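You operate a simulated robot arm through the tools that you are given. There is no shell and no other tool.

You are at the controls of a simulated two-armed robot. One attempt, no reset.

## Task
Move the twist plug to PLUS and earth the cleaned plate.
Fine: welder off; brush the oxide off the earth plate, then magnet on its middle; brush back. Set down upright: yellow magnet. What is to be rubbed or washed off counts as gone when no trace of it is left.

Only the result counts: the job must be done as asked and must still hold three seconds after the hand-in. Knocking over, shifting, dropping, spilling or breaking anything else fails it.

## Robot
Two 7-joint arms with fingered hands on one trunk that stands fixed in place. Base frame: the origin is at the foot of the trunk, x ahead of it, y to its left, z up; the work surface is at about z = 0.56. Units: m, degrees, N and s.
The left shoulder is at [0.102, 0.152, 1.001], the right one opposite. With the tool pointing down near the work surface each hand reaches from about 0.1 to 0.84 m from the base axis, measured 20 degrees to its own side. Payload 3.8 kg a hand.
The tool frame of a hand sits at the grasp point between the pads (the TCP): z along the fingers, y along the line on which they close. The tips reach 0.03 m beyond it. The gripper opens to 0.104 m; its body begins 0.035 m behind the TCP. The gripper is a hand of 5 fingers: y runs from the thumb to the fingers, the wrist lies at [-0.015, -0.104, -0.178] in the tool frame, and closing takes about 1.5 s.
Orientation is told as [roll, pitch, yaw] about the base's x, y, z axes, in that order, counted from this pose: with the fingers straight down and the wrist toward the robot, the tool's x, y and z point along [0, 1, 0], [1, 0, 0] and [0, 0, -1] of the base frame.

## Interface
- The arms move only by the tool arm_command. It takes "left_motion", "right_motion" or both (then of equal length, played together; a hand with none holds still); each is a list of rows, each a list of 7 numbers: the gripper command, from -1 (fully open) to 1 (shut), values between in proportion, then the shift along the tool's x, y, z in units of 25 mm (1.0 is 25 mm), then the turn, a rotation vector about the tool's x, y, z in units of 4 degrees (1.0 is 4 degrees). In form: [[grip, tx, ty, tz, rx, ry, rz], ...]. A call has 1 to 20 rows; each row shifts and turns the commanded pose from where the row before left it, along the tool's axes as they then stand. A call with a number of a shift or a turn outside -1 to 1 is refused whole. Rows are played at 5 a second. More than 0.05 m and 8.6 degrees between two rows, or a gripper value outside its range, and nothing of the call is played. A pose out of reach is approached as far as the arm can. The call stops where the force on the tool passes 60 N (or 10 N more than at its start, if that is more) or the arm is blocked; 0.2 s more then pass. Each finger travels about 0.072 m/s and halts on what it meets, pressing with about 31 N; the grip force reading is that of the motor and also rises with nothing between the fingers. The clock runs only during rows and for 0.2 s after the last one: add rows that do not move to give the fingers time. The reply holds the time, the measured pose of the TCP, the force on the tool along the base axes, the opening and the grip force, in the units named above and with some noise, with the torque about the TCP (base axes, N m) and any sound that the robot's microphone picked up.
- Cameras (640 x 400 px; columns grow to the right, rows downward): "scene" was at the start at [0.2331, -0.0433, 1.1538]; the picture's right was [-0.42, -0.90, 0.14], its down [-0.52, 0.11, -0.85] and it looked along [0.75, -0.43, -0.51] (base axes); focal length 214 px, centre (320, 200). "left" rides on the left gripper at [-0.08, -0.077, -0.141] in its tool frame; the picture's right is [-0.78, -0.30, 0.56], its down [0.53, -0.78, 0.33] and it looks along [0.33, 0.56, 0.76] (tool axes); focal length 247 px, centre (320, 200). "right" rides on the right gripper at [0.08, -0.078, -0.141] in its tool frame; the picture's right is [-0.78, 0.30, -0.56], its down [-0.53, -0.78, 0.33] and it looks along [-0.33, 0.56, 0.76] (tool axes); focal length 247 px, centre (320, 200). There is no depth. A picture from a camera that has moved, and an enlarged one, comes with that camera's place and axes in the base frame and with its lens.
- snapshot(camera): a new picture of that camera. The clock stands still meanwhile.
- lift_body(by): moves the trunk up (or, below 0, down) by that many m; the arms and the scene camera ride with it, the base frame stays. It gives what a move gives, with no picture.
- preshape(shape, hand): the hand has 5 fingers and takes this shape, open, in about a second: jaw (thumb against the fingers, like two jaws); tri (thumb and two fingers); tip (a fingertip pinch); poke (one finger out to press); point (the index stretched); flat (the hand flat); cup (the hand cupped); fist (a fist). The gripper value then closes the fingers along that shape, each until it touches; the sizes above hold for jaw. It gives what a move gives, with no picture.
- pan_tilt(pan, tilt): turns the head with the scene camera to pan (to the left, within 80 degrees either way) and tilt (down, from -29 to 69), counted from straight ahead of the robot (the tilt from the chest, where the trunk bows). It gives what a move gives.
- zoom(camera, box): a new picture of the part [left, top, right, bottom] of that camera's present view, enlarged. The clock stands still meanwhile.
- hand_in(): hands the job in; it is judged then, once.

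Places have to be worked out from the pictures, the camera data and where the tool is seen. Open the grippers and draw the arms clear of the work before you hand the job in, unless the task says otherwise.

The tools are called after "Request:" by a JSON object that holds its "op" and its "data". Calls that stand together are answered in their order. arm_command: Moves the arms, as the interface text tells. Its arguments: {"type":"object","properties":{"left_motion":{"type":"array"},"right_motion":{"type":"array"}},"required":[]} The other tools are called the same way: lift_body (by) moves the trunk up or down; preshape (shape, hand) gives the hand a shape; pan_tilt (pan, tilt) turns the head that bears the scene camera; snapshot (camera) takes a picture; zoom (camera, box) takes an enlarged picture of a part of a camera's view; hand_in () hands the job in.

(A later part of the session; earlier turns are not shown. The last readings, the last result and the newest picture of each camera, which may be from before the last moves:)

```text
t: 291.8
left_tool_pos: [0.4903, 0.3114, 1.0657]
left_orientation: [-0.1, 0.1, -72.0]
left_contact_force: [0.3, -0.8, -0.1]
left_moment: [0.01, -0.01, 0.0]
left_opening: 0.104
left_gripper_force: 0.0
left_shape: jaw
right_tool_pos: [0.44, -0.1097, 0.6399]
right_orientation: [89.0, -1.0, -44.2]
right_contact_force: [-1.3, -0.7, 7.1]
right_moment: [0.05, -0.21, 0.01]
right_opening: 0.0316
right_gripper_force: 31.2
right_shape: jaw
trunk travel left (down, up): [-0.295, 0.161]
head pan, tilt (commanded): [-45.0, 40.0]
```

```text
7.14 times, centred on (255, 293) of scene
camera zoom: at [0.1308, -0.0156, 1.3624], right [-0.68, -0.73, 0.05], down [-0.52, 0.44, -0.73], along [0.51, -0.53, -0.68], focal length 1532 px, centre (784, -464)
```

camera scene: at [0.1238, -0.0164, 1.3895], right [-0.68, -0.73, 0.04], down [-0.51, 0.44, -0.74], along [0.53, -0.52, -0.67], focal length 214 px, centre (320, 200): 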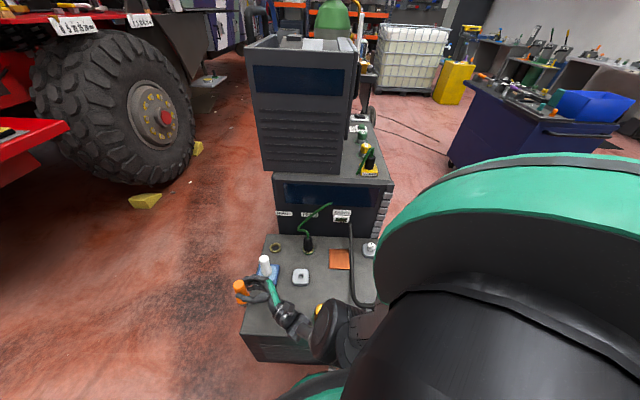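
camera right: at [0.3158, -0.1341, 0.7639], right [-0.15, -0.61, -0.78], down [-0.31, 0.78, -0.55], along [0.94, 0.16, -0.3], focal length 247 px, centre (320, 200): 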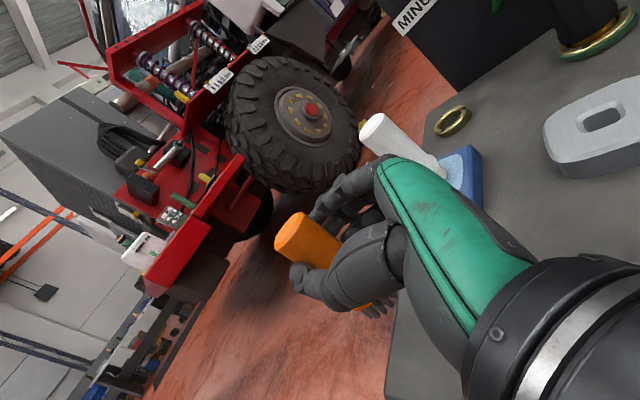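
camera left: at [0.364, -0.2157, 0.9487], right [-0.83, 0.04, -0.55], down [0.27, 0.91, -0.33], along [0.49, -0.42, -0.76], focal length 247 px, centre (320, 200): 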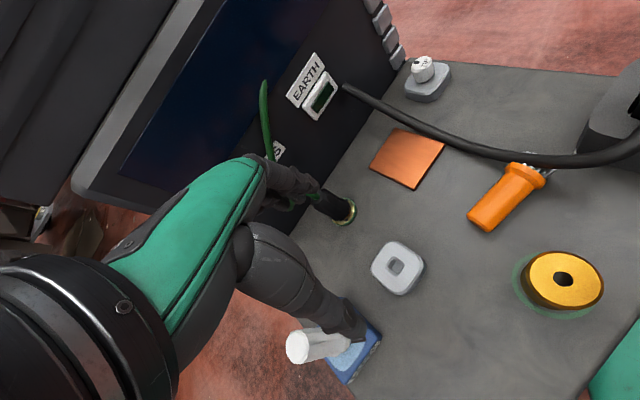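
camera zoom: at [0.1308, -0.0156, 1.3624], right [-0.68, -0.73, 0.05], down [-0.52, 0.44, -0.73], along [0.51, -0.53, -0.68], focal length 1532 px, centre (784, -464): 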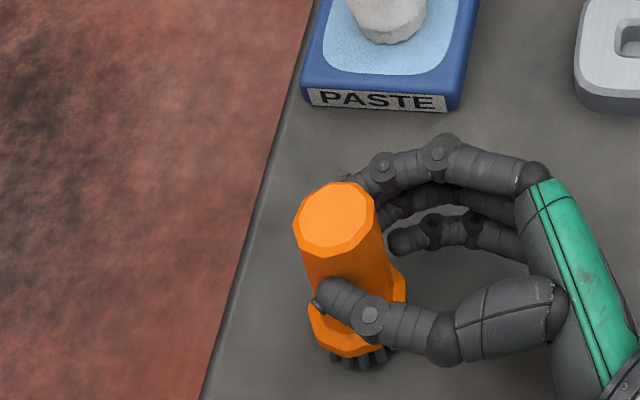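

The bristles touch down (8 N) and the brush stands upright at about [0.459, -0.089]. I open the fingers slowly.

Request:
{"op": "arm_command", "data": {"right_motion": [[0.8, 0, 0, 0, 0, 0, 0], [0.5, 0, 0, 0, 0, 0, 0], [0.2, 0, 0, 0, 0, 0, 0], [-0.1, 0, 0, 0, 0, 0, 0]]}}

Request:
{"op": "zoom", "data": {"camera": "scene", "box": [220, 265, 290, 321]}}

```text
t: 292.8
left_tool_pos: [0.4925, 0.3112, 1.0664]
left_orientation: [-0.2, 0.2, -71.9]
left_contact_force: [-0.3, -0.3, 1.1]
left_moment: [-0.03, 0.02, -0.03]
left_opening: 0.1038
left_gripper_force: 0.1
left_shape: jaw
right_tool_pos: [0.4428, -0.11, 0.64]
right_orientation: [89.0, -1.1, -44.3]
right_contact_force: [-0.3, -0.3, -0.9]
right_moment: [0.03, -0.02, -0.01]
right_opening: 0.0569
right_gripper_force: 0.0
right_shape: jaw
trunk travel left (down, up): [-0.295, 0.161]
head pan, tilt (commanded): [-45.0, 40.0]
```

```text
7.14 times, centred on (255, 293) of scene
camera zoom: at [0.1323, -0.016, 1.3621], right [-0.68, -0.73, 0.05], down [-0.52, 0.44, -0.73], along [0.51, -0.52, -0.68], focal length 1532 px, centre (784, -464)
```

zoom: 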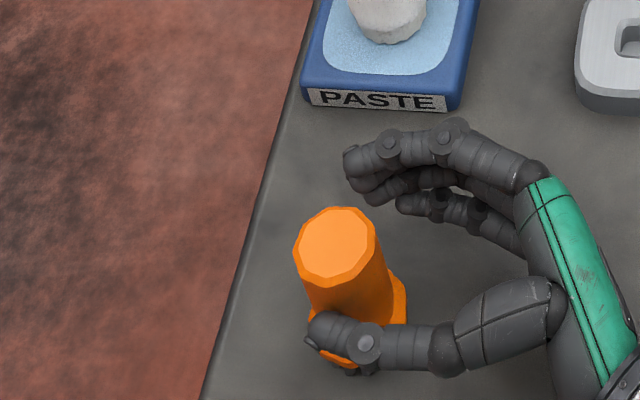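

The brush stands free. I open the hand fully and then lift straight up with the trunk, so nothing drags sideways.

Request:
{"op": "arm_command", "data": {"right_motion": [[-0.4, 0, 0, 0, 0, 0, 0], [-0.7, 0, 0, 0, 0, 0, 0], [-0.9, 0, 0, 0, 0, 0, 0], [-0.9, 0, 0, 0, 0, 0, 0]]}}

Request:
{"op": "zoom", "data": {"camera": "scene", "box": [220, 265, 290, 321]}}

```text
t: 293.8
left_tool_pos: [0.4907, 0.3125, 1.0671]
left_orientation: [-0.2, 0.1, -71.9]
left_contact_force: [0.0, 0.3, -0.4]
left_moment: [0.03, 0.0, 0.03]
left_opening: 0.1037
left_gripper_force: 0.0
left_shape: jaw
right_tool_pos: [0.4413, -0.1087, 0.64]
right_orientation: [89.1, -1.1, -44.3]
right_contact_force: [0.8, 0.2, 1.2]
right_moment: [0.02, -0.01, -0.02]
right_opening: 0.0986
right_gripper_force: 0.2
right_shape: jaw
trunk travel left (down, up): [-0.295, 0.161]
head pan, tilt (commanded): [-45.0, 40.0]
```

```text
7.14 times, centred on (255, 293) of scene
camera zoom: at [0.1319, -0.0159, 1.3623], right [-0.68, -0.73, 0.05], down [-0.52, 0.44, -0.73], along [0.51, -0.52, -0.68], focal length 1532 px, centre (784, -464)
```

zoom: 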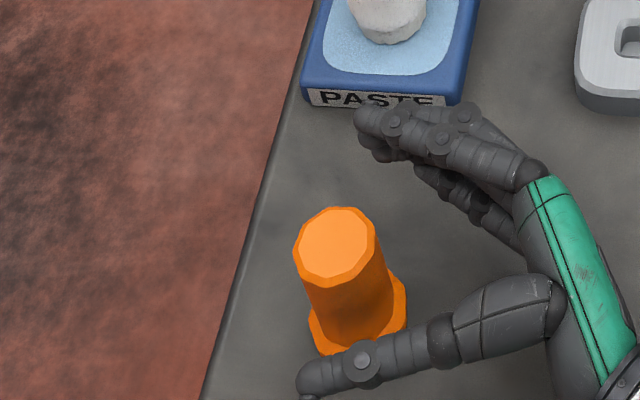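

The brush stands upright on its own at about [0.451, -0.085], within a few millimetres of home. I raise the trunk to lift the hand clear.

Request:
{"op": "lift_body", "data": {"by": 0.05}}

Request:
{"op": "zoom", "data": {"camera": "scene", "box": [210, 250, 310, 330]}}

```text
t: 294.8
left_tool_pos: [0.4925, 0.3119, 1.1169]
left_orientation: [-0.2, 0.3, -72.0]
left_contact_force: [0.4, 0.8, 0.2]
left_moment: [0.01, 0.0, -0.02]
left_opening: 0.1038
left_gripper_force: 0.0
left_shape: jaw
right_tool_pos: [0.4422, -0.0928, 0.6915]
right_orientation: [90.2, 0.2, -43.9]
right_contact_force: [-0.5, 0.2, 0.1]
right_moment: [-0.01, -0.04, -0.01]
right_opening: 0.0989
right_gripper_force: 0.0
right_shape: jaw
trunk travel left (down, up): [-0.345, 0.111]
head pan, tilt (commanded): [-45.0, 40.0]
```

```text
5.00 times, centred on (260, 290) of scene
camera zoom: at [0.117, -0.0168, 1.4165], right [-0.68, -0.73, 0.02], down [-0.5, 0.44, -0.75], along [0.54, -0.52, -0.66], focal length 1072 px, centre (620, -250)
```

zoom: 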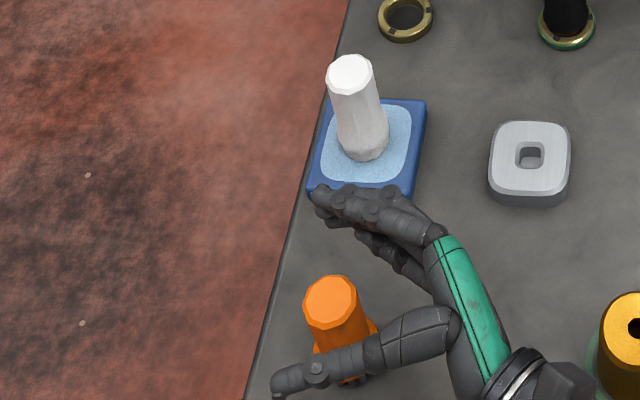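

Still untouched. Another 6 cm up brings the lowest finger above the brush.

Request:
{"op": "lift_body", "data": {"by": 0.06}}

Request:
{"op": "zoom", "data": {"camera": "scene", "box": [200, 250, 360, 370]}}

```text
t: 295.8
left_tool_pos: [0.4916, 0.3113, 1.1762]
left_orientation: [-0.2, 0.2, -71.9]
left_contact_force: [-0.4, 0.4, -0.7]
left_moment: [0.01, 0.03, 0.0]
left_opening: 0.1038
left_gripper_force: 0.1
left_shape: jaw
right_tool_pos: [0.4461, -0.0946, 0.7605]
right_orientation: [90.8, -0.5, -44.0]
right_contact_force: [-0.3, -0.2, 0.5]
right_moment: [0.0, -0.01, 0.0]
right_opening: 0.0987
right_gripper_force: 0.1
right_shape: jaw
trunk travel left (down, up): [-0.405, 0.051]
head pan, tilt (commanded): [-45.0, 40.0]
```

```text
3.33 times, centred on (280, 310) of scene
camera zoom: at [0.1054, -0.017, 1.4801], right [-0.68, -0.73, 0.01], down [-0.48, 0.44, -0.76], along [0.55, -0.52, -0.65], focal length 715 px, centre (453, -167)
```

zoom: 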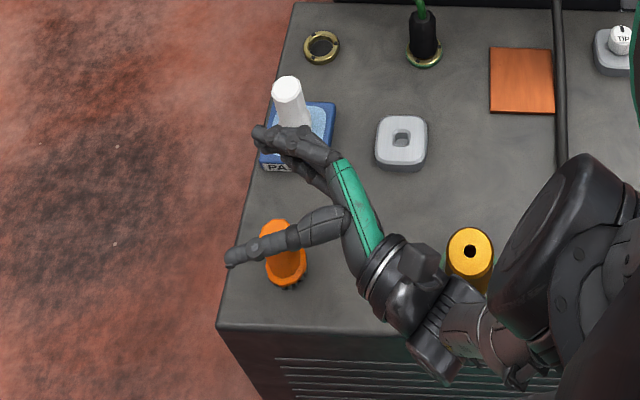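

The hand is clear above the brush. I retrace: up and forward, then yaw back.

Request:
{"op": "arm_command", "data": {"right_motion": [[-0.9, 0.4, 0.3, 0.4, 0, 0, 0], [-0.9, 0.4, 0.36, 0.55, 0, 0, 0], [-0.9, 0.4, 0.36, 0.55, 0, 0, 0], [-0.9, 0.4, 0.36, 0.55, 0, 0, 0]]}}

Request:
{"op": "arm_command", "data": {"right_motion": [[-0.9, 0.2, -0.1, 0.3, 0.8, 0, 0], [-0.9, 0.2, -0.1, 0.3, 1, 0, 0], [-0.9, 0.2, -0.1, 0.3, 1, 0, 0], [-0.9, 0.2, -0.1, 0.3, 1, 0, 0]]}}

Request:
{"op": "arm_command", "data": {"right_motion": [[-0.9, 0.3, 0, 0.2, 1, 0, 0], [-0.9, 0.3, 0, 0.2, 1, 0, 0], [-0.9, 0.3, 0, 0.2, 1, 0, 0], [-0.9, 0.3, 0, 0.2, 1, 0, 0]]}}

Request:
{"op": "snapshot", "data": {"camera": "scene"}}

```text
t: 296.8
left_tool_pos: [0.4908, 0.3128, 1.1766]
left_orientation: [-0.1, 0.2, -72.0]
left_contact_force: [0.0, 0.2, 0.0]
left_moment: [0.0, -0.01, 0.01]
left_opening: 0.104
left_gripper_force: 0.1
left_shape: jaw
right_tool_pos: [0.5102, -0.0814, 0.7888]
right_orientation: [90.8, -0.7, -44.0]
right_contact_force: [0.3, 0.7, -1.0]
right_moment: [0.0, 0.02, -0.02]
right_opening: 0.0991
right_gripper_force: 0.0
right_shape: jaw
right hand out of reach, approached as far as the arm can: row 1, 2, 4
trunk travel left (down, up): [-0.405, 0.051]
head pan, tilt (commanded): [-45.0, 40.0]
```

```text
t: 297.8
left_tool_pos: [0.4923, 0.3114, 1.1758]
left_orientation: [-0.1, 0.2, -71.9]
left_contact_force: [-0.3, 0.5, -0.6]
left_moment: [-0.02, -0.05, 0.05]
left_opening: 0.1039
left_gripper_force: 0.0
left_shape: jaw
right_tool_pos: [0.5251, -0.0508, 0.8035]
right_orientation: [90.7, -0.8, -28.8]
right_contact_force: [0.5, 0.1, -0.3]
right_moment: [-0.02, 0.03, -0.02]
right_opening: 0.0989
right_gripper_force: 0.1
right_shape: jaw
right hand out of reach, approached as far as the arm can: row 2
trunk travel left (down, up): [-0.405, 0.051]
head pan, tilt (commanded): [-45.0, 40.0]
```

```text
t: 298.8
left_tool_pos: [0.4916, 0.3115, 1.1756]
left_orientation: [-0.1, 0.2, -72.0]
left_contact_force: [-0.3, -0.3, 0.2]
left_moment: [0.02, 0.01, 0.0]
left_opening: 0.1038
left_gripper_force: 0.0
left_shape: jaw
right_tool_pos: [0.5342, -0.0323, 0.8305]
right_orientation: [90.3, -1.0, -12.7]
right_contact_force: [-0.5, -0.8, 0.1]
right_moment: [0.02, 0.04, -0.03]
right_opening: 0.0985
right_gripper_force: 0.0
right_shape: jaw
right hand out of reach, approached as far as the arm can: row 1, 4
trunk travel left (down, up): [-0.405, 0.051]
head pan, tilt (commanded): [-45.0, 40.0]
```

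```text
taken
camera scene: at [0.1056, -0.0169, 1.4799], right [-0.68, -0.73, 0.01], down [-0.48, 0.44, -0.76], along [0.55, -0.52, -0.65], focal length 214 px, centre (320, 200)
```

scene: 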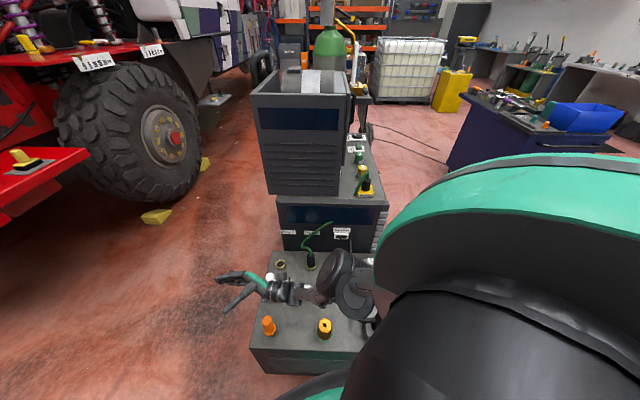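

Brush standing, hand free. I take the right hand up and to the right, ahead of turning it back to fingers-down.

Request:
{"op": "arm_command", "data": {"right_motion": [[-0.9, 0.6, 0.1, -0.5, 0, 0, 0], [-0.9, 0.67, 0.15, -0.9, 0, 0, 0], [-0.9, 0.67, 0.15, -0.95, 0, 0, 0], [-0.9, 0.67, 0.15, -0.95, 0, 0, 0], [-0.9, 0.67, 0.15, -0.95, 0, 0, 0], [-0.9, 0.67, 0.15, -0.95, 0, 0, 0], [-0.9, 0.67, 0.15, -0.95, 0, 0, 0], [-0.9, 0.67, 0.15, -0.95, 0, 0, 0], [-0.9, 0.67, 0.15, -0.95, 0, 0, 0], [-0.9, 0, 0, 0, 0, 0, 0]]}}

Request:
{"op": "snapshot", "data": {"camera": "scene"}}

```text
t: 300.9
left_tool_pos: [0.4923, 0.3113, 1.1755]
left_orientation: [-0.1, 0.1, -71.9]
left_contact_force: [-0.4, -0.2, 1.0]
left_moment: [0.02, 0.06, -0.02]
left_opening: 0.1039
left_gripper_force: 0.0
left_shape: jaw
right_tool_pos: [0.5692, -0.2523, 0.9085]
right_orientation: [90.4, -1.0, -12.7]
right_contact_force: [0.1, 0.7, 0.2]
right_moment: [0.0, -0.02, -0.01]
right_opening: 0.0988
right_gripper_force: 0.0
right_shape: jaw
right hand out of reach, approached as far as the arm can: row 1, 2, 3, 4, 5, 6, 7, 8, 9
trunk travel left (down, up): [-0.405, 0.051]
head pan, tilt (commanded): [-45.0, 40.0]
```

```text
taken
camera scene: at [0.1054, -0.0167, 1.4799], right [-0.68, -0.73, 0.01], down [-0.48, 0.44, -0.76], along [0.55, -0.52, -0.65], focal length 214 px, centre (320, 200)
```

scene: 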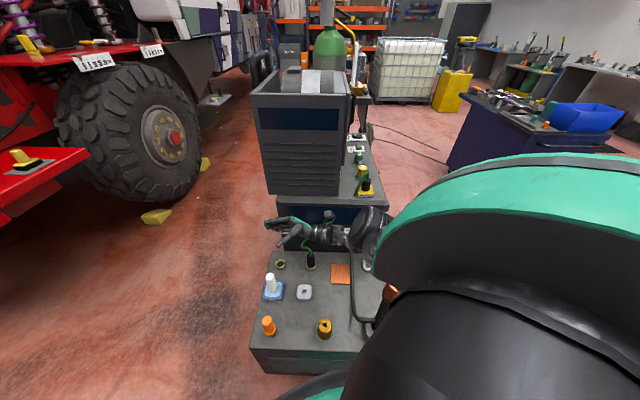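

I now unroll the hand (about its y axis) in steps back toward fingers-down.

Request:
{"op": "arm_command", "data": {"right_motion": [[-0.9, 0, 0, 0, 0, -0.8, 0], [-0.9, 0, 0, 0, 0, -1, 0], [-0.9, 0, 0, 0, 0, -1, 0], [-0.9, 0, 0, 0, 0, -1, 0], [-0.9, 0, 0, 0, 0, -1, 0], [-0.9, 0, 0, 0, 0, -1, 0], [-0.9, 0, 0, 0, 0, -1, 0], [-0.9, 0, 0, 0, 0, -1, 0], [-0.9, 0, 0, 0, 0, 0, 0]]}}

Request:
{"op": "snapshot", "data": {"camera": "scene"}}

```text
t: 302.9
left_tool_pos: [0.492, 0.3105, 1.1776]
left_orientation: [-0.1, 0.3, -71.9]
left_contact_force: [0.2, 0.4, 0.1]
left_moment: [-0.01, 0.0, -0.03]
left_opening: 0.104
left_gripper_force: 0.1
left_shape: jaw
right_tool_pos: [0.6135, -0.2777, 0.8618]
right_orientation: [58.9, -0.9, -12.8]
right_contact_force: [-0.2, 0.0, -0.4]
right_moment: [-0.03, 0.0, -0.02]
right_opening: 0.0988
right_gripper_force: 0.0
right_shape: jaw
right hand out of reach, approached as far as the arm can: row 1, 2, 3, 4, 5, 6, 7, 8
trunk travel left (down, up): [-0.405, 0.051]
head pan, tilt (commanded): [-45.0, 40.0]
```

```text
taken
camera scene: at [0.1053, -0.017, 1.4799], right [-0.68, -0.73, 0.01], down [-0.48, 0.44, -0.76], along [0.55, -0.52, -0.65], focal length 214 px, centre (320, 200)
```

scene: 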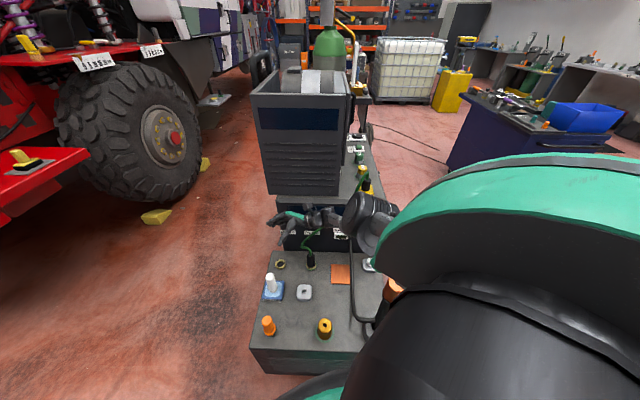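

The hand drifts outward at this reach limit, so I pull it back toward the right side over the plate, up to z≈1.0.

Request:
{"op": "arm_command", "data": {"right_motion": [[-0.9, 0.05, -0.3, -0.6, 0, 0, 0], [-0.9, 0.07, -0.48, -0.95, 0, 0, 0], [-0.9, 0.07, -0.48, -0.95, 0, 0, 0], [-0.9, 0.07, -0.48, -0.95, 0, 0, 0], [-0.9, 0.07, -0.48, -0.95, 0, 0, 0], [-0.9, 0.07, -0.48, -0.95, 0, 0, 0]]}}

Request:
{"op": "snapshot", "data": {"camera": "scene"}}

```text
t: 304.4
left_tool_pos: [0.4924, 0.3113, 1.1766]
left_orientation: [-0.1, 0.2, -71.9]
left_contact_force: [-0.7, 0.2, -0.2]
left_moment: [-0.01, -0.01, 0.03]
left_opening: 0.1039
left_gripper_force: 0.0
left_shape: jaw
right_tool_pos: [0.5606, -0.4009, 0.9029]
right_orientation: [59.1, -0.9, -12.9]
right_contact_force: [0.6, -0.2, 0.1]
right_moment: [-0.01, -0.01, -0.01]
right_opening: 0.0988
right_gripper_force: 0.1
right_shape: jaw
right hand out of reach, approached as far as the arm can: row 1, 2, 3, 4, 5, 6
trunk travel left (down, up): [-0.405, 0.051]
head pan, tilt (commanded): [-45.0, 40.0]
```

```text
taken
camera scene: at [0.1049, -0.0175, 1.4799], right [-0.68, -0.73, 0.01], down [-0.48, 0.44, -0.76], along [0.55, -0.52, -0.65], focal length 214 px, centre (320, 200)
```

scene: 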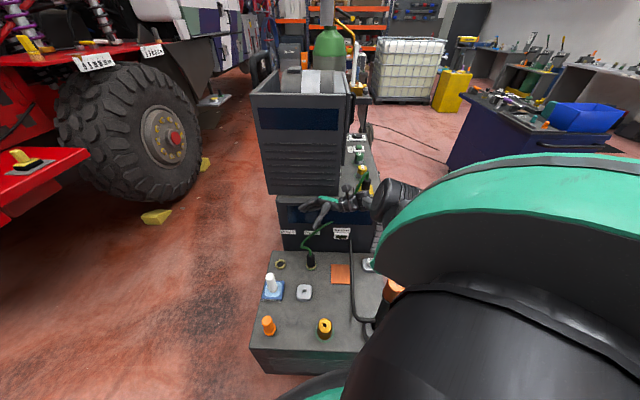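

The hand came rather close to the panel (f≈0.68), the commanded pose being further back. Unrolling makes the pose reachable and brings it back, so I unroll 16° more.

Request:
{"op": "arm_command", "data": {"right_motion": [[-0.9, 0, -0.2, 0, 0, -1, 0], [-0.9, 0, -0.2, 0, 0, -1, 0], [-0.9, 0, -0.2, 0, 0, -1, 0], [-0.9, 0, -0.2, 0, 0, -1, 0]]}}

Request:
{"op": "snapshot", "data": {"camera": "scene"}}

```text
t: 305.4
left_tool_pos: [0.4852, 0.3178, 1.1769]
left_orientation: [0.2, -0.3, -71.9]
left_contact_force: [0.2, 0.2, 0.0]
left_moment: [0.0, 0.0, -0.02]
left_opening: 0.1041
left_gripper_force: 0.0
left_shape: jaw
right_tool_pos: [0.5659, -0.4143, 0.8789]
right_orientation: [43.1, -1.2, -12.0]
right_contact_force: [-27.9, 30.6, 18.4]
right_moment: [-0.69, -1.09, 0.34]
right_opening: 0.0984
right_gripper_force: 0.0
right_shape: jaw
right hand out of reach, approached as far as the arm can: row 1, 2, 3, 4
trunk travel left (down, up): [-0.405, 0.051]
head pan, tilt (commanded): [-45.0, 40.0]
```

```text
taken
camera scene: at [0.0964, -0.0073, 1.4807], right [-0.68, -0.73, 0.01], down [-0.47, 0.43, -0.77], along [0.56, -0.53, -0.64], focal length 214 px, centre (320, 200)
```

scene: 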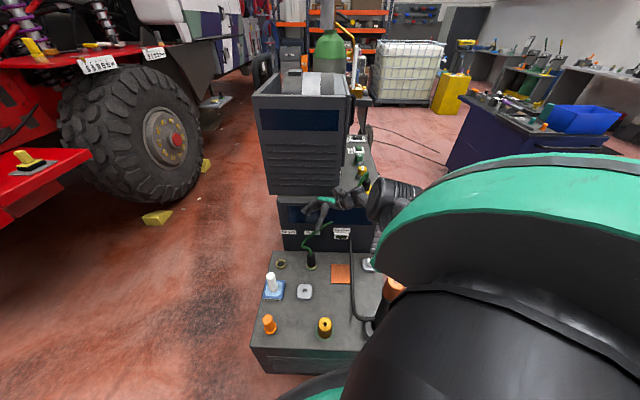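

The hand pressed against the welder's panel (41 N). I immediately undo the last step.

Request:
{"op": "arm_command", "data": {"right_motion": [[-0.9, 0, 0, 0, 0, 1, 0], [-0.9, 0, 0, 0, 0, 1, 0], [-0.9, 0, 0, 0, 0, 1, 0], [-0.9, 0, 0, 0, 0, 1, 0]]}}

Request:
{"op": "snapshot", "data": {"camera": "scene"}}

Request:
{"op": "snapshot", "data": {"camera": "right"}}

```text
t: 306.4
left_tool_pos: [0.4911, 0.3122, 1.1763]
left_orientation: [-0.2, 0.1, -72.0]
left_contact_force: [-0.1, -0.6, 0.1]
left_moment: [0.01, -0.01, 0.0]
left_opening: 0.1039
left_gripper_force: 0.2
left_shape: jaw
right_tool_pos: [0.5481, -0.3966, 0.8853]
right_orientation: [58.9, -1.0, -12.9]
right_contact_force: [0.3, -0.1, 0.8]
right_moment: [0.0, 0.03, 0.0]
right_opening: 0.099
right_gripper_force: 0.0
right_shape: jaw
right hand out of reach, approached as far as the arm can: row 1, 2, 3, 4
trunk travel left (down, up): [-0.405, 0.051]
head pan, tilt (commanded): [-45.0, 40.0]
```

```text
taken
camera scene: at [0.1045, -0.0163, 1.4799], right [-0.68, -0.73, 0.01], down [-0.48, 0.44, -0.76], along [0.55, -0.52, -0.65], focal length 214 px, centre (320, 200)
```

scene: 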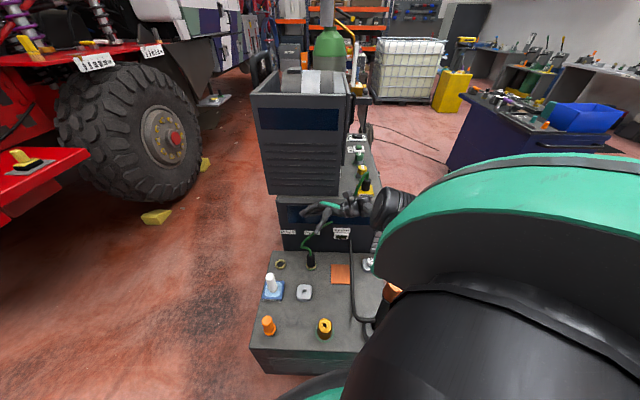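

```text
taken
camera right: at [0.4528, -0.4562, 1.0254], right [0.1, -0.92, -0.37], down [-0.74, 0.18, -0.64], along [0.66, 0.34, -0.67], focal length 247 px, centre (320, 200)
```

right: 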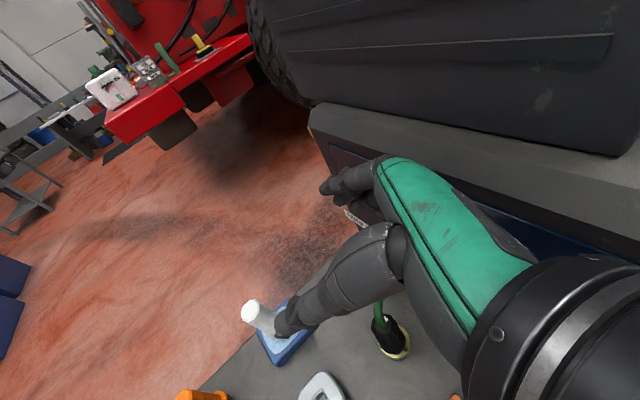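

Contact is gone. The arm is stuck near full stretch in this posture; I take the hand back to the open space left of the bench, where it can be unrolled without anything near.

Request:
{"op": "arm_command", "data": {"right_motion": [[-0.9, 0.15, 0, 0.5, 0, 0, 0], [-0.9, 0.28, 0.1, 0.94, 0, 0, 0], [-0.9, 0.28, 0.1, 0.94, 0, 0, 0], [-0.9, 0.28, 0.1, 0.94, 0, 0, 0], [-0.9, 0.28, 0.1, 0.94, 0, 0, 0], [-0.9, 0.28, 0.1, 0.94, 0, 0, 0], [-0.9, 0.28, 0.1, 0.94, 0, 0, 0]]}}

Request:
{"op": "arm_command", "data": {"right_motion": [[-0.9, 0.28, 0.1, 0.94, 0, 0, 0], [-0.9, 0.28, 0.1, 0.94, 0, 0, 0], [-0.9, 0.28, 0.1, 0.94, 0, 0, 0], [-0.9, 0.28, 0.1, 0.94, 0, 0, 0], [-0.9, 0.28, 0.1, 0.94, 0, 0, 0], [-0.9, 0.28, 0.1, 0.94, 0, 0, 0], [-0.9, 0, 0, 0, 0, 0, 0]]}}

Request:
{"op": "snapshot", "data": {"camera": "scene"}}

```text
t: 307.9
left_tool_pos: [0.4927, 0.3113, 1.1762]
left_orientation: [-0.1, 0.0, -72.0]
left_contact_force: [-0.4, -0.2, -0.2]
left_moment: [-0.01, -0.02, 0.0]
left_opening: 0.104
left_gripper_force: 0.0
left_shape: jaw
right_tool_pos: [0.6056, -0.2521, 0.8384]
right_orientation: [59.0, -0.9, -12.8]
right_contact_force: [0.6, -0.3, -0.3]
right_moment: [0.02, -0.03, -0.02]
right_opening: 0.0987
right_gripper_force: 0.0
right_shape: jaw
right hand out of reach, approached as far as the arm can: row 2, 4
trunk travel left (down, up): [-0.405, 0.051]
head pan, tilt (commanded): [-45.0, 40.0]
```

```text
t: 309.6
left_tool_pos: [0.4934, 0.3109, 1.1761]
left_orientation: [-0.1, 0.2, -71.9]
left_contact_force: [-0.2, 0.5, -0.6]
left_moment: [0.02, -0.02, -0.04]
left_opening: 0.1039
left_gripper_force: 0.1
left_shape: jaw
right_tool_pos: [0.6408, -0.113, 0.8281]
right_orientation: [59.2, -0.9, -12.8]
right_contact_force: [0.5, -0.4, -1.0]
right_moment: [-0.01, 0.01, -0.04]
right_opening: 0.0989
right_gripper_force: 0.2
right_shape: jaw
right hand out of reach, approached as far as the arm can: row 1, 3, 5, 6
trunk travel left (down, up): [-0.405, 0.051]
head pan, tilt (commanded): [-45.0, 40.0]
```

```text
taken
camera scene: at [0.1055, -0.017, 1.4799], right [-0.68, -0.73, 0.01], down [-0.48, 0.44, -0.76], along [0.55, -0.52, -0.65], focal length 214 px, centre (320, 200)
```

scene: 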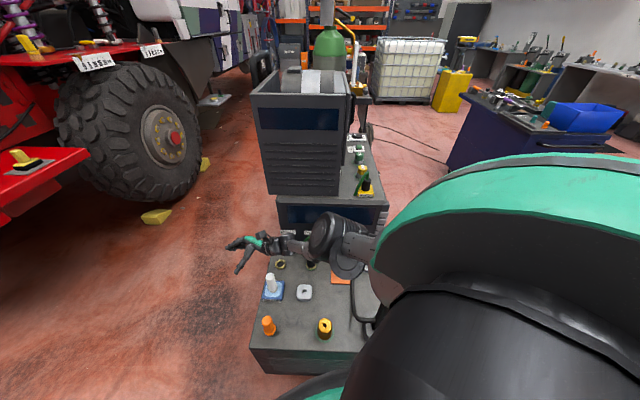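

Now in open space left of the bench. I unroll the remaining 59° in two steps here.

Request:
{"op": "arm_command", "data": {"right_motion": [[-0.9, 0, 0, 0, 0, -0.8, 0], [-0.9, 0, 0, 0, 0, -1, 0], [-0.9, 0, 0, 0, 0, -1, 0], [-0.9, 0, 0, 0, 0, -1, 0], [-0.9, 0, 0, 0, 0, -1, 0], [-0.9, 0, 0, 0, 0, -1, 0], [-0.9, 0, 0, 0, 0, -1, 0]]}}

Request:
{"op": "snapshot", "data": {"camera": "scene"}}

```text
t: 311.1
left_tool_pos: [0.4909, 0.3115, 1.1761]
left_orientation: [-0.1, 0.1, -71.9]
left_contact_force: [0.5, -0.6, -0.6]
left_moment: [0.0, 0.0, -0.02]
left_opening: 0.1041
left_gripper_force: 0.0
left_shape: jaw
right_tool_pos: [0.6684, -0.1144, 0.8024]
right_orientation: [31.8, -1.0, -12.7]
right_contact_force: [0.2, -0.1, -0.8]
right_moment: [-0.01, -0.01, 0.04]
right_opening: 0.0992
right_gripper_force: 0.1
right_shape: jaw
right hand out of reach, approached as far as the arm can: row 1, 2, 3, 4, 5, 6, 7
trunk travel left (down, up): [-0.405, 0.051]
head pan, tilt (commanded): [-45.0, 40.0]
```

```text
taken
camera scene: at [0.1055, -0.0165, 1.4799], right [-0.68, -0.73, 0.01], down [-0.48, 0.44, -0.76], along [0.55, -0.52, -0.65], focal length 214 px, centre (320, 200)
```

scene: 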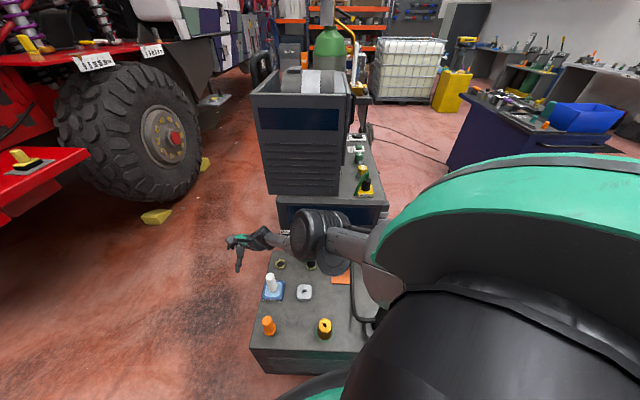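

Continuing the unroll to fingers-down.

Request:
{"op": "arm_command", "data": {"right_motion": [[-0.9, 0, 0, -0.2, 0, -1, 0], [-0.9, 0, 0, -0.2, 0, -1, 0], [-0.9, 0, 0, -0.2, 0, -1, 0], [-0.9, 0, 0, -0.2, 0, -1, 0], [-0.9, 0, 0, -0.2, 0, -1, 0], [-0.9, 0, 0, -0.2, 0, -1, 0], [-0.9, 0, 0, -0.2, 0, -1, 0], [-0.9, 0, 0, -0.2, 0, -0.9, 0]]}}

Request:
{"op": "snapshot", "data": {"camera": "scene"}}

```text
t: 312.9
left_tool_pos: [0.4921, 0.3132, 1.1768]
left_orientation: [-0.1, 0.1, -72.0]
left_contact_force: [-1.0, 0.4, -0.6]
left_moment: [-0.01, -0.01, 0.02]
left_opening: 0.1038
left_gripper_force: 0.0
left_shape: jaw
right_tool_pos: [0.686, -0.1263, 0.8247]
right_orientation: [0.1, -0.9, -12.9]
right_contact_force: [-0.2, 0.1, -0.5]
right_moment: [-0.03, -0.01, -0.03]
right_opening: 0.0987
right_gripper_force: 0.2
right_shape: jaw
right hand out of reach, approached as far as the arm can: row 1, 2, 3, 4, 6
trunk travel left (down, up): [-0.405, 0.051]
head pan, tilt (commanded): [-45.0, 40.0]
```

```text
taken
camera scene: at [0.1054, -0.0165, 1.4799], right [-0.68, -0.73, 0.01], down [-0.48, 0.44, -0.76], along [0.55, -0.52, -0.65], focal length 214 px, centre (320, 200)
```

scene: 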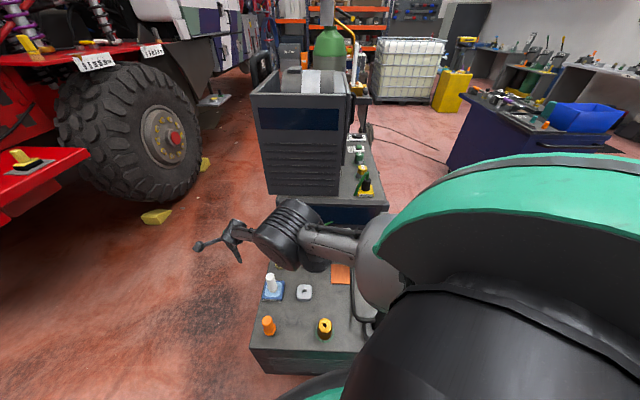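

Fingers are down again. I turn the yaw toward +35 (the natural posture) and see whether the arm relaxes.

Request:
{"op": "arm_command", "data": {"right_motion": [[-0.9, 0, 0, 0, 0, 0, -1], [-0.9, 0, 0, 0, 0, 0, -1], [-0.9, 0, 0, 0, 0, 0, -1], [-0.9, 0, 0, 0, 0, 0, -1], [-0.9, 0, 0, 0, 0, 0, -1], [-0.9, 0, 0, 0, 0, 0, -1], [-0.9, 0, 0, 0, 0, 0, -1], [-0.9, 0, 0, 0, 0, 0, -1]]}}

Request:
{"op": "snapshot", "data": {"camera": "scene"}}

```text
t: 314.8
left_tool_pos: [0.492, 0.311, 1.1764]
left_orientation: [-0.1, 0.3, -71.9]
left_contact_force: [-0.3, 0.1, -0.9]
left_moment: [-0.01, 0.03, -0.03]
left_opening: 0.1041
left_gripper_force: 0.0
left_shape: jaw
right_tool_pos: [0.6828, -0.1228, 0.8267]
right_orientation: [-0.3, -0.9, 19.2]
right_contact_force: [-0.1, 0.3, 0.1]
right_moment: [0.01, 0.0, 0.01]
right_opening: 0.0987
right_gripper_force: 0.1
right_shape: jaw
right hand out of reach, approached as far as the arm can: row 1, 7, 8
trunk travel left (down, up): [-0.405, 0.051]
head pan, tilt (commanded): [-45.0, 40.0]
```

```text
taken
camera scene: at [0.1056, -0.0168, 1.4799], right [-0.68, -0.73, 0.01], down [-0.48, 0.44, -0.76], along [0.55, -0.52, -0.65], focal length 214 px, centre (320, 200)
```

scene: 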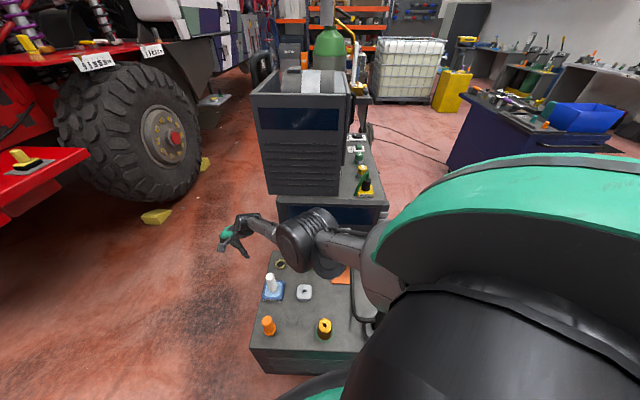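

The arm follows now. I try moving inward and up to bend the elbow.

Request:
{"op": "arm_command", "data": {"right_motion": [[-0.9, 0.2, -0.6, -0.6, 0, 0, 0], [-0.9, 0.32, -0.95, -0.9, 0, 0, 0], [-0.9, 0.32, -0.95, -0.9, 0, 0, 0], [-0.9, 0.32, -0.95, -0.9, 0, 0, 0]]}}

Request:
{"op": "snapshot", "data": {"camera": "scene"}}

```text
t: 315.8
left_tool_pos: [0.4911, 0.3112, 1.1761]
left_orientation: [0.0, 0.1, -72.0]
left_contact_force: [-0.5, -0.3, 0.1]
left_moment: [0.0, 0.01, 0.0]
left_opening: 0.104
left_gripper_force: 0.0
left_shape: jaw
right_tool_pos: [0.5891, -0.124, 0.9063]
right_orientation: [-0.1, -0.9, 19.2]
right_contact_force: [-0.6, 0.2, 1.1]
right_moment: [0.01, 0.0, 0.01]
right_opening: 0.0986
right_gripper_force: 0.0
right_shape: jaw
trunk travel left (down, up): [-0.405, 0.051]
head pan, tilt (commanded): [-45.0, 40.0]
```

```text
taken
camera scene: at [0.1042, -0.0171, 1.4799], right [-0.68, -0.73, 0.01], down [-0.48, 0.44, -0.76], along [0.55, -0.52, -0.65], focal length 214 px, centre (320, 200)
```

scene: 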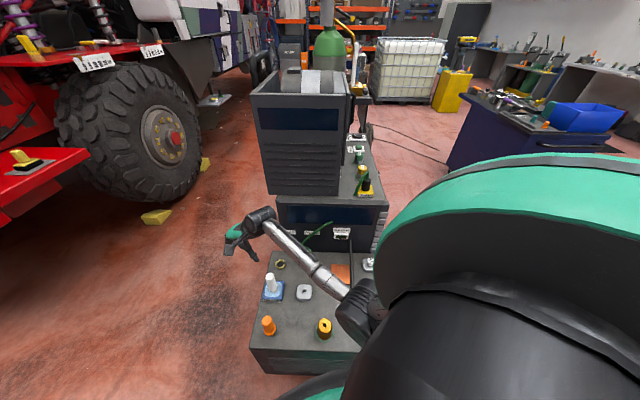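

It bent nicely. I raise the hand and take it to the right at z≈1.15 with this yaw.

Request:
{"op": "arm_command", "data": {"right_motion": [[-0.9, -0.4, -0.3, -0.6, 0, 0, 0], [-0.9, -0.74, -0.63, -0.95, 0, 0, 0], [-0.9, -0.74, -0.63, -0.95, 0, 0, 0], [-0.9, -0.74, -0.63, -0.95, 0, 0, 0], [-0.9, -0.74, -0.63, -0.95, 0, 0, 0], [-0.9, -0.74, -0.63, -0.95, 0, 0, 0]]}}

Request:
{"op": "snapshot", "data": {"camera": "scene"}}

```text
t: 317.1
left_tool_pos: [0.4919, 0.3117, 1.1774]
left_orientation: [-0.1, 0.3, -71.9]
left_contact_force: [-0.2, 0.4, -0.8]
left_moment: [0.04, -0.02, 0.05]
left_opening: 0.1041
left_gripper_force: 0.1
left_shape: jaw
right_tool_pos: [0.5408, -0.2475, 1.0401]
right_orientation: [-0.1, -0.8, 19.2]
right_contact_force: [-0.3, -0.6, 0.0]
right_moment: [-0.01, -0.02, 0.03]
right_opening: 0.0988
right_gripper_force: 0.1
right_shape: jaw
trunk travel left (down, up): [-0.405, 0.051]
head pan, tilt (commanded): [-45.0, 40.0]
```

```text
taken
camera scene: at [0.1049, -0.0176, 1.4799], right [-0.68, -0.73, 0.01], down [-0.48, 0.44, -0.76], along [0.55, -0.52, -0.65], focal length 214 px, centre (320, 200)
```

scene: 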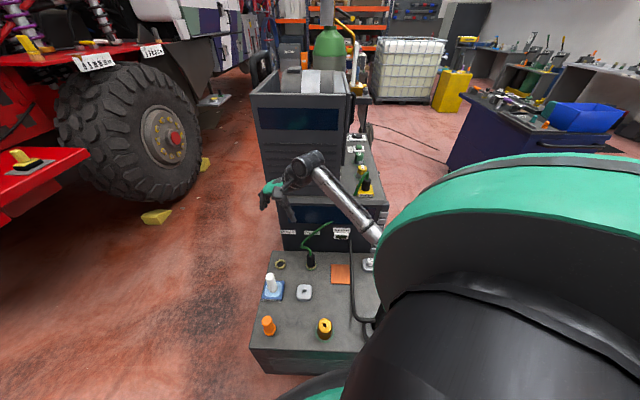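

The forearm now comes from the right — the normal posture. I take a close look at the magnet from the scene camera.

Request:
{"op": "zoom", "data": {"camera": "scene", "box": [340, 150, 400, 215]}}

Request:
{"op": "zoom", "data": {"camera": "scene", "box": [240, 240, 390, 375]}}

Request:
{"op": "snapshot", "data": {"camera": "right"}}

```text
6.15 times, centred on (370, 182) of scene
camera zoom: at [0.1049, -0.0176, 1.4799], right [-0.68, -0.73, 0.01], down [-0.48, 0.44, -0.76], along [0.55, -0.52, -0.65], focal length 1320 px, centre (12, 308)
```

zoom: 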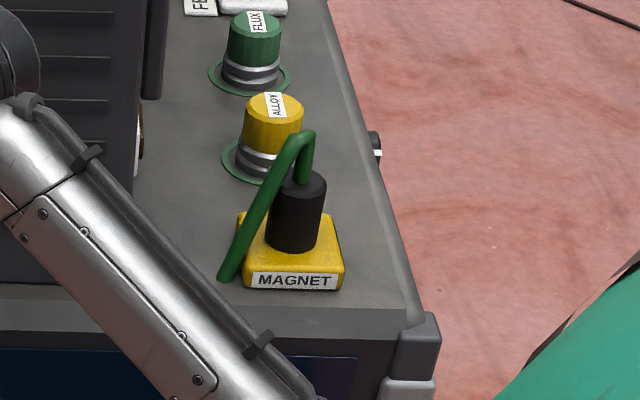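

```text
2.96 times, centred on (315, 308) of scene
camera zoom: at [0.1049, -0.0176, 1.4799], right [-0.68, -0.73, 0.01], down [-0.48, 0.44, -0.76], along [0.55, -0.52, -0.65], focal length 636 px, centre (335, -118)
```

zoom: 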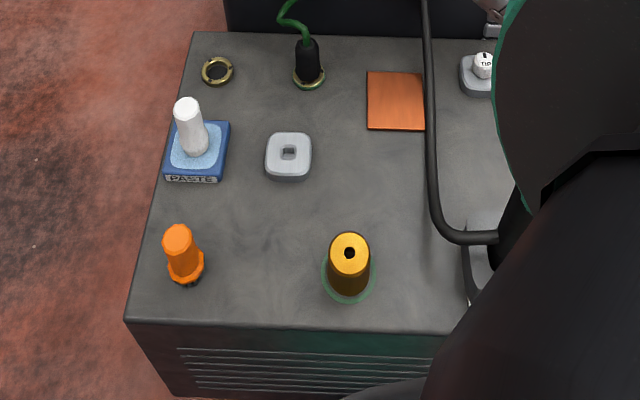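

```text
taken
camera right: at [0.4373, -0.198, 1.1803], right [0.53, -0.64, 0.56], down [-0.55, -0.76, -0.34], along [0.65, -0.13, -0.75], focal length 247 px, centre (320, 200)
```

right: 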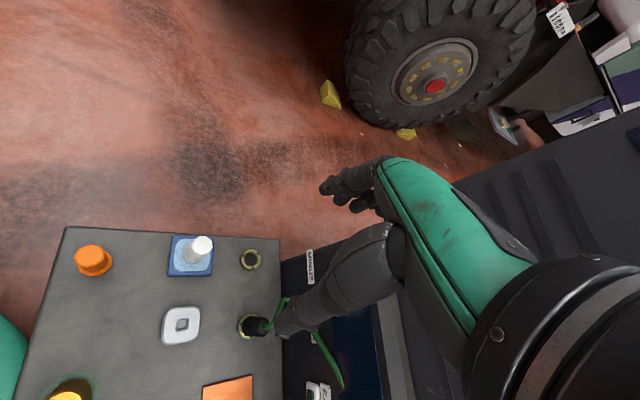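

Everything stands in place and the plate is clean. The magnet sits on the welder's right end. I move the right hand around the front of the upper box to [0.43, -0.48, 1.15].

Request:
{"op": "arm_command", "data": {"right_motion": [[-0.9, -0.5, -0.5, -0.4, 0, 0, 0], [-0.9, -0.92, -0.91, -0.6, 0, 0, 0], [-0.9, -0.92, -0.91, -0.6, 0, 0, 0], [-0.9, -0.92, -0.91, -0.6, 0, 0, 0], [-0.9, -0.92, -0.91, -0.6, 0, 0, 0], [-0.9, -0.92, -0.91, -0.6, 0, 0, 0], [-0.9, -0.92, -0.91, -0.6, 0, 0, 0], [-0.9, -0.92, -0.91, -0.6, 0, 0, 0], [-0.9, 0, 0, 0, 0, 0, 0]]}}

Request:
{"op": "snapshot", "data": {"camera": "scene"}}

Request:
{"op": "snapshot", "data": {"camera": "right"}}

```text
t: 319.1
left_tool_pos: [0.4919, 0.3114, 1.1775]
left_orientation: [-0.1, 0.1, -71.9]
left_contact_force: [0.0, 1.5, 0.5]
left_moment: [0.02, 0.03, -0.01]
left_opening: 0.1036
left_gripper_force: 0.0
left_shape: jaw
right_tool_pos: [0.432, -0.4691, 1.1534]
right_orientation: [-0.3, -0.9, 19.2]
right_contact_force: [0.5, 0.3, 0.2]
right_moment: [-0.01, 0.02, 0.0]
right_opening: 0.0987
right_gripper_force: 0.1
right_shape: jaw
trunk travel left (down, up): [-0.405, 0.051]
head pan, tilt (commanded): [-45.0, 40.0]
```

```text
taken
camera scene: at [0.1054, -0.0168, 1.4799], right [-0.68, -0.73, 0.01], down [-0.48, 0.44, -0.76], along [0.55, -0.52, -0.65], focal length 214 px, centre (320, 200)
```

scene: 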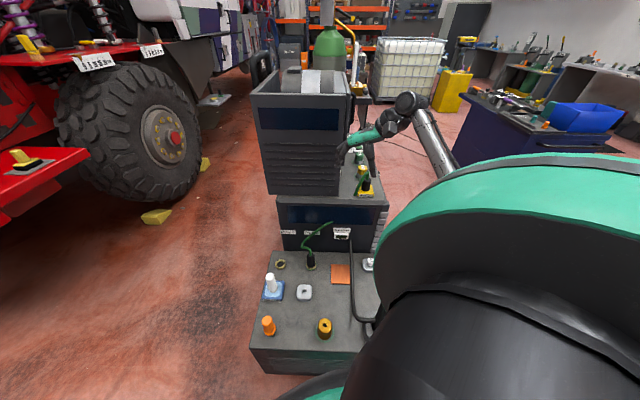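

```text
taken
camera right: at [0.3298, -0.4182, 1.2931], right [0.53, -0.64, 0.57], down [-0.55, -0.76, -0.34], along [0.65, -0.13, -0.75], focal length 247 px, centre (320, 200)
```

right: 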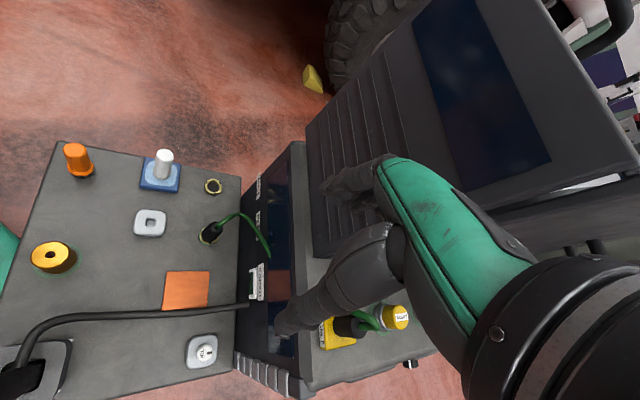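

The magnet is visible from the hand camera too; I zoom there to fix its pose.

Request:
{"op": "zoom", "data": {"camera": "right", "box": [290, 280, 430, 380]}}

Request:
{"op": "zoom", "data": {"camera": "scene", "box": [340, 150, 400, 215]}}

```text
4.00 times, centred on (360, 330) of right
camera zoom: at [0.3298, -0.4182, 1.2931], right [0.53, -0.64, 0.57], down [-0.55, -0.76, -0.34], along [0.65, -0.13, -0.75], focal length 988 px, centre (160, -320)
```

zoom: 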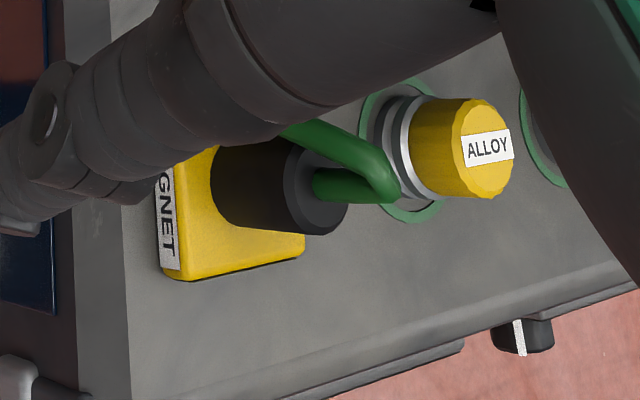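

```text
6.15 times, centred on (370, 182) of scene
camera zoom: at [0.1054, -0.0168, 1.4799], right [-0.68, -0.73, 0.01], down [-0.48, 0.44, -0.76], along [0.55, -0.52, -0.65], focal length 1320 px, centre (12, 308)
```

zoom: 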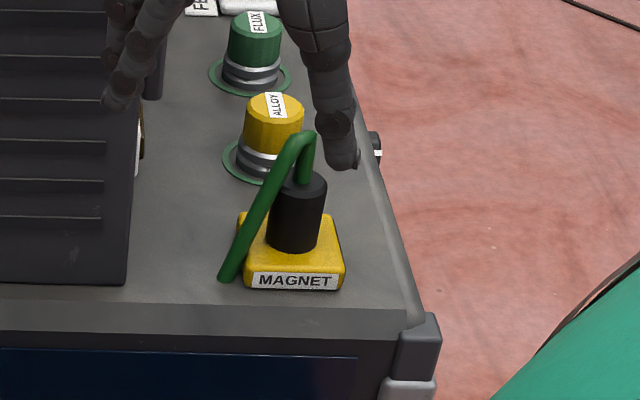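

Triangulated: the magnet's handle top is at about [0.511, -0.671, 0.958], base top z≈0.903, the box side 11 cm to its left. I approach to a point in front of it, turning to yaw 0.

Request:
{"op": "arm_command", "data": {"right_motion": [[-0.9, -0.5, -0.1, 0, 0, 0, 0.8], [-0.9, -0.9, -0.1, 0, 0, 0, 0.8], [-0.9, -0.9, -0.1, 0, 0, 0, 0.8], [-0.9, -0.9, -0.1, 0, 0, 0, 0.8], [-0.9, -0.9, -0.1, 0, 0, 0, 0.8], [-0.9, -0.9, -0.1, 0, 0, 0, 0.8], [-0.9, 0, 0, 0, 0, 0, 0]]}}

Request:
{"op": "snapshot", "data": {"camera": "scene"}}

```text
t: 320.8
left_tool_pos: [0.4903, 0.312, 1.1759]
left_orientation: [-0.1, 0.1, -72.0]
left_contact_force: [0.5, 0.2, -0.5]
left_moment: [0.02, 0.0, 0.03]
left_opening: 0.1039
left_gripper_force: 0.0
left_shape: jaw
right_tool_pos: [0.4394, -0.5945, 1.1524]
right_orientation: [0.0, -1.0, 0.1]
right_contact_force: [-0.1, 0.9, -0.1]
right_moment: [0.0, -0.05, 0.01]
right_opening: 0.0987
right_gripper_force: 0.2
right_shape: jaw
trunk travel left (down, up): [-0.405, 0.051]
head pan, tilt (commanded): [-45.0, 40.0]
```

```text
taken
camera scene: at [0.1052, -0.0169, 1.4799], right [-0.68, -0.73, 0.01], down [-0.48, 0.44, -0.76], along [0.55, -0.52, -0.65], focal length 214 px, centre (320, 200)
```

scene: 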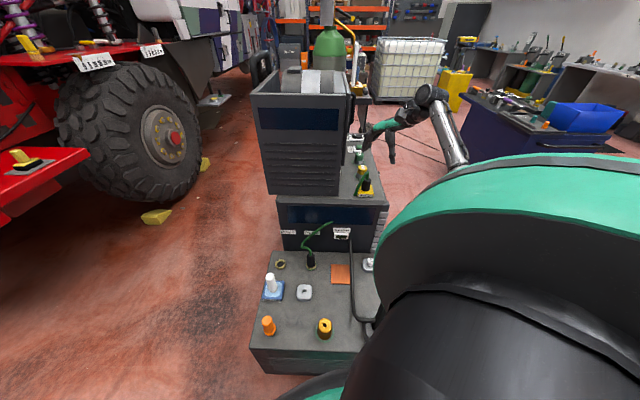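

Good. Lowering the trunk by 0.13 to gain reach; the hand comes to z≈1.02 in front of the magnet.

Request:
{"op": "lift_body", "data": {"by": -0.13}}

Request:
{"op": "pan_tilt", "data": {"pan": -60, "tilt": 25}}

Request:
{"op": "snapshot", "data": {"camera": "scene"}}

Request:
{"op": "snapshot", "data": {"camera": "right"}}

```text
t: 322.3
left_tool_pos: [0.4927, 0.3109, 1.0461]
left_orientation: [-0.1, 0.0, -72.1]
left_contact_force: [0.3, 0.7, 0.2]
left_moment: [-0.02, 0.0, 0.01]
left_opening: 0.1039
left_gripper_force: 0.0
left_shape: jaw
right_tool_pos: [0.4397, -0.5945, 1.0235]
right_orientation: [0.0, -1.0, 0.1]
right_contact_force: [-0.5, -0.8, -0.2]
right_moment: [0.02, -0.03, -0.01]
right_opening: 0.0989
right_gripper_force: 0.2
right_shape: jaw
trunk travel left (down, up): [-0.275, 0.181]
head pan, tilt (commanded): [-45.0, 40.0]
```

```text
t: 323.1
left_tool_pos: [0.4912, 0.312, 1.0461]
left_orientation: [-0.1, 0.2, -71.8]
left_contact_force: [0.6, 0.9, -0.1]
left_moment: [-0.02, -0.01, -0.02]
left_opening: 0.1037
left_gripper_force: 0.0
left_shape: jaw
right_tool_pos: [0.4396, -0.594, 1.0237]
right_orientation: [0.0, -0.9, 0.0]
right_contact_force: [0.3, -0.3, -0.2]
right_moment: [-0.02, 0.02, -0.02]
right_opening: 0.0988
right_gripper_force: 0.0
right_shape: jaw
trunk travel left (down, up): [-0.275, 0.181]
head pan, tilt (commanded): [-60.0, 25.0]
```

```text
taken
camera scene: at [0.1283, -0.0359, 1.3647], right [-0.85, -0.53, 0.08], down [-0.3, 0.36, -0.88], along [0.44, -0.77, -0.46], focal length 214 px, centre (320, 200)
```

scene: 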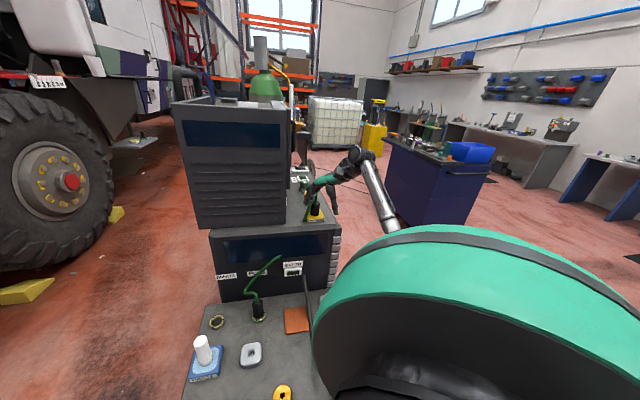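

```text
taken
camera right: at [0.3596, -0.5143, 1.1641], right [0.29, -0.78, 0.56], down [-0.77, -0.53, -0.35], along [0.57, -0.33, -0.75], focal length 247 px, centre (320, 200)
```

right: 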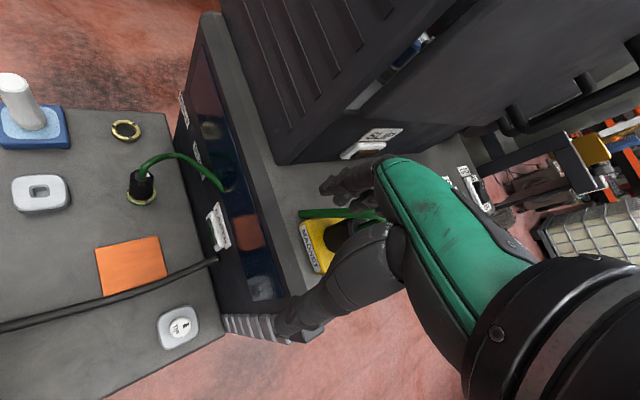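

I raise 4 cm and turn to yaw -40 to align with the magnet.

Request:
{"op": "arm_command", "data": {"right_motion": [[-0.7, 0, 0, -0.5, 0, 0, 0.5], [-0.7, 0, 0, -0.6, 0, 0, 1], [-0.7, 0, 0, -0.5, 0, 0, 1], [-0.7, 0, 0, 0, 0, 0, 1], [-0.7, 0, 0, 0, 0, 0, 1], [-0.7, 0, 0, 0, 0, 0, 1], [-0.7, 0, 0, 0, 0, 0, 1], [-0.7, 0, 0, 0, 0, 0, 1], [-0.7, 0, 0, 0, 0, 0, 1], [-0.7, 0, 0, 0, 0, 0, 1], [-0.7, 0, 0, 0, 0, 0, 0]]}}

Request:
{"op": "snapshot", "data": {"camera": "scene"}}

Request:
{"op": "snapshot", "data": {"camera": "right"}}

```text
t: 325.5
left_tool_pos: [0.4906, 0.3122, 1.0472]
left_orientation: [-0.1, 0.1, -72.0]
left_contact_force: [0.3, 0.5, 0.6]
left_moment: [0.01, -0.01, -0.01]
left_opening: 0.104
left_gripper_force: 0.0
left_shape: jaw
right_tool_pos: [0.4381, -0.5944, 1.0632]
right_orientation: [0.5, -0.8, -38.0]
right_contact_force: [1.0, 0.6, 0.4]
right_moment: [0.01, 0.01, -0.01]
right_opening: 0.0886
right_gripper_force: 0.2
right_shape: jaw
trunk travel left (down, up): [-0.275, 0.181]
head pan, tilt (commanded): [-60.0, 25.0]
```

```text
taken
camera scene: at [0.1282, -0.036, 1.3647], right [-0.85, -0.53, 0.08], down [-0.3, 0.36, -0.88], along [0.44, -0.77, -0.46], focal length 214 px, centre (320, 200)
```

scene: 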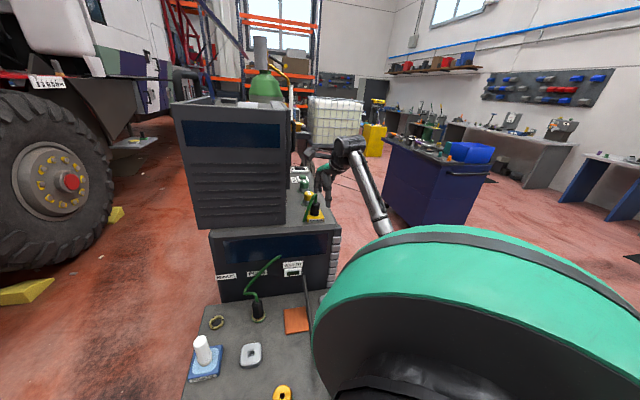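

```text
taken
camera right: at [0.4244, -0.4837, 1.2048], right [-0.25, -0.79, 0.55], down [-0.94, 0.06, -0.35], along [0.24, -0.61, -0.76], focal length 247 px, centre (320, 200)
```

right: 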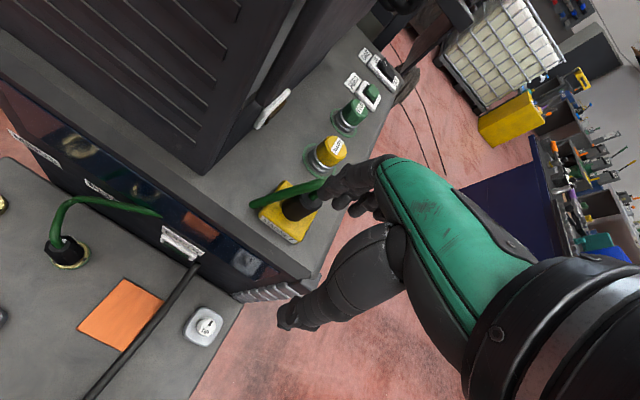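

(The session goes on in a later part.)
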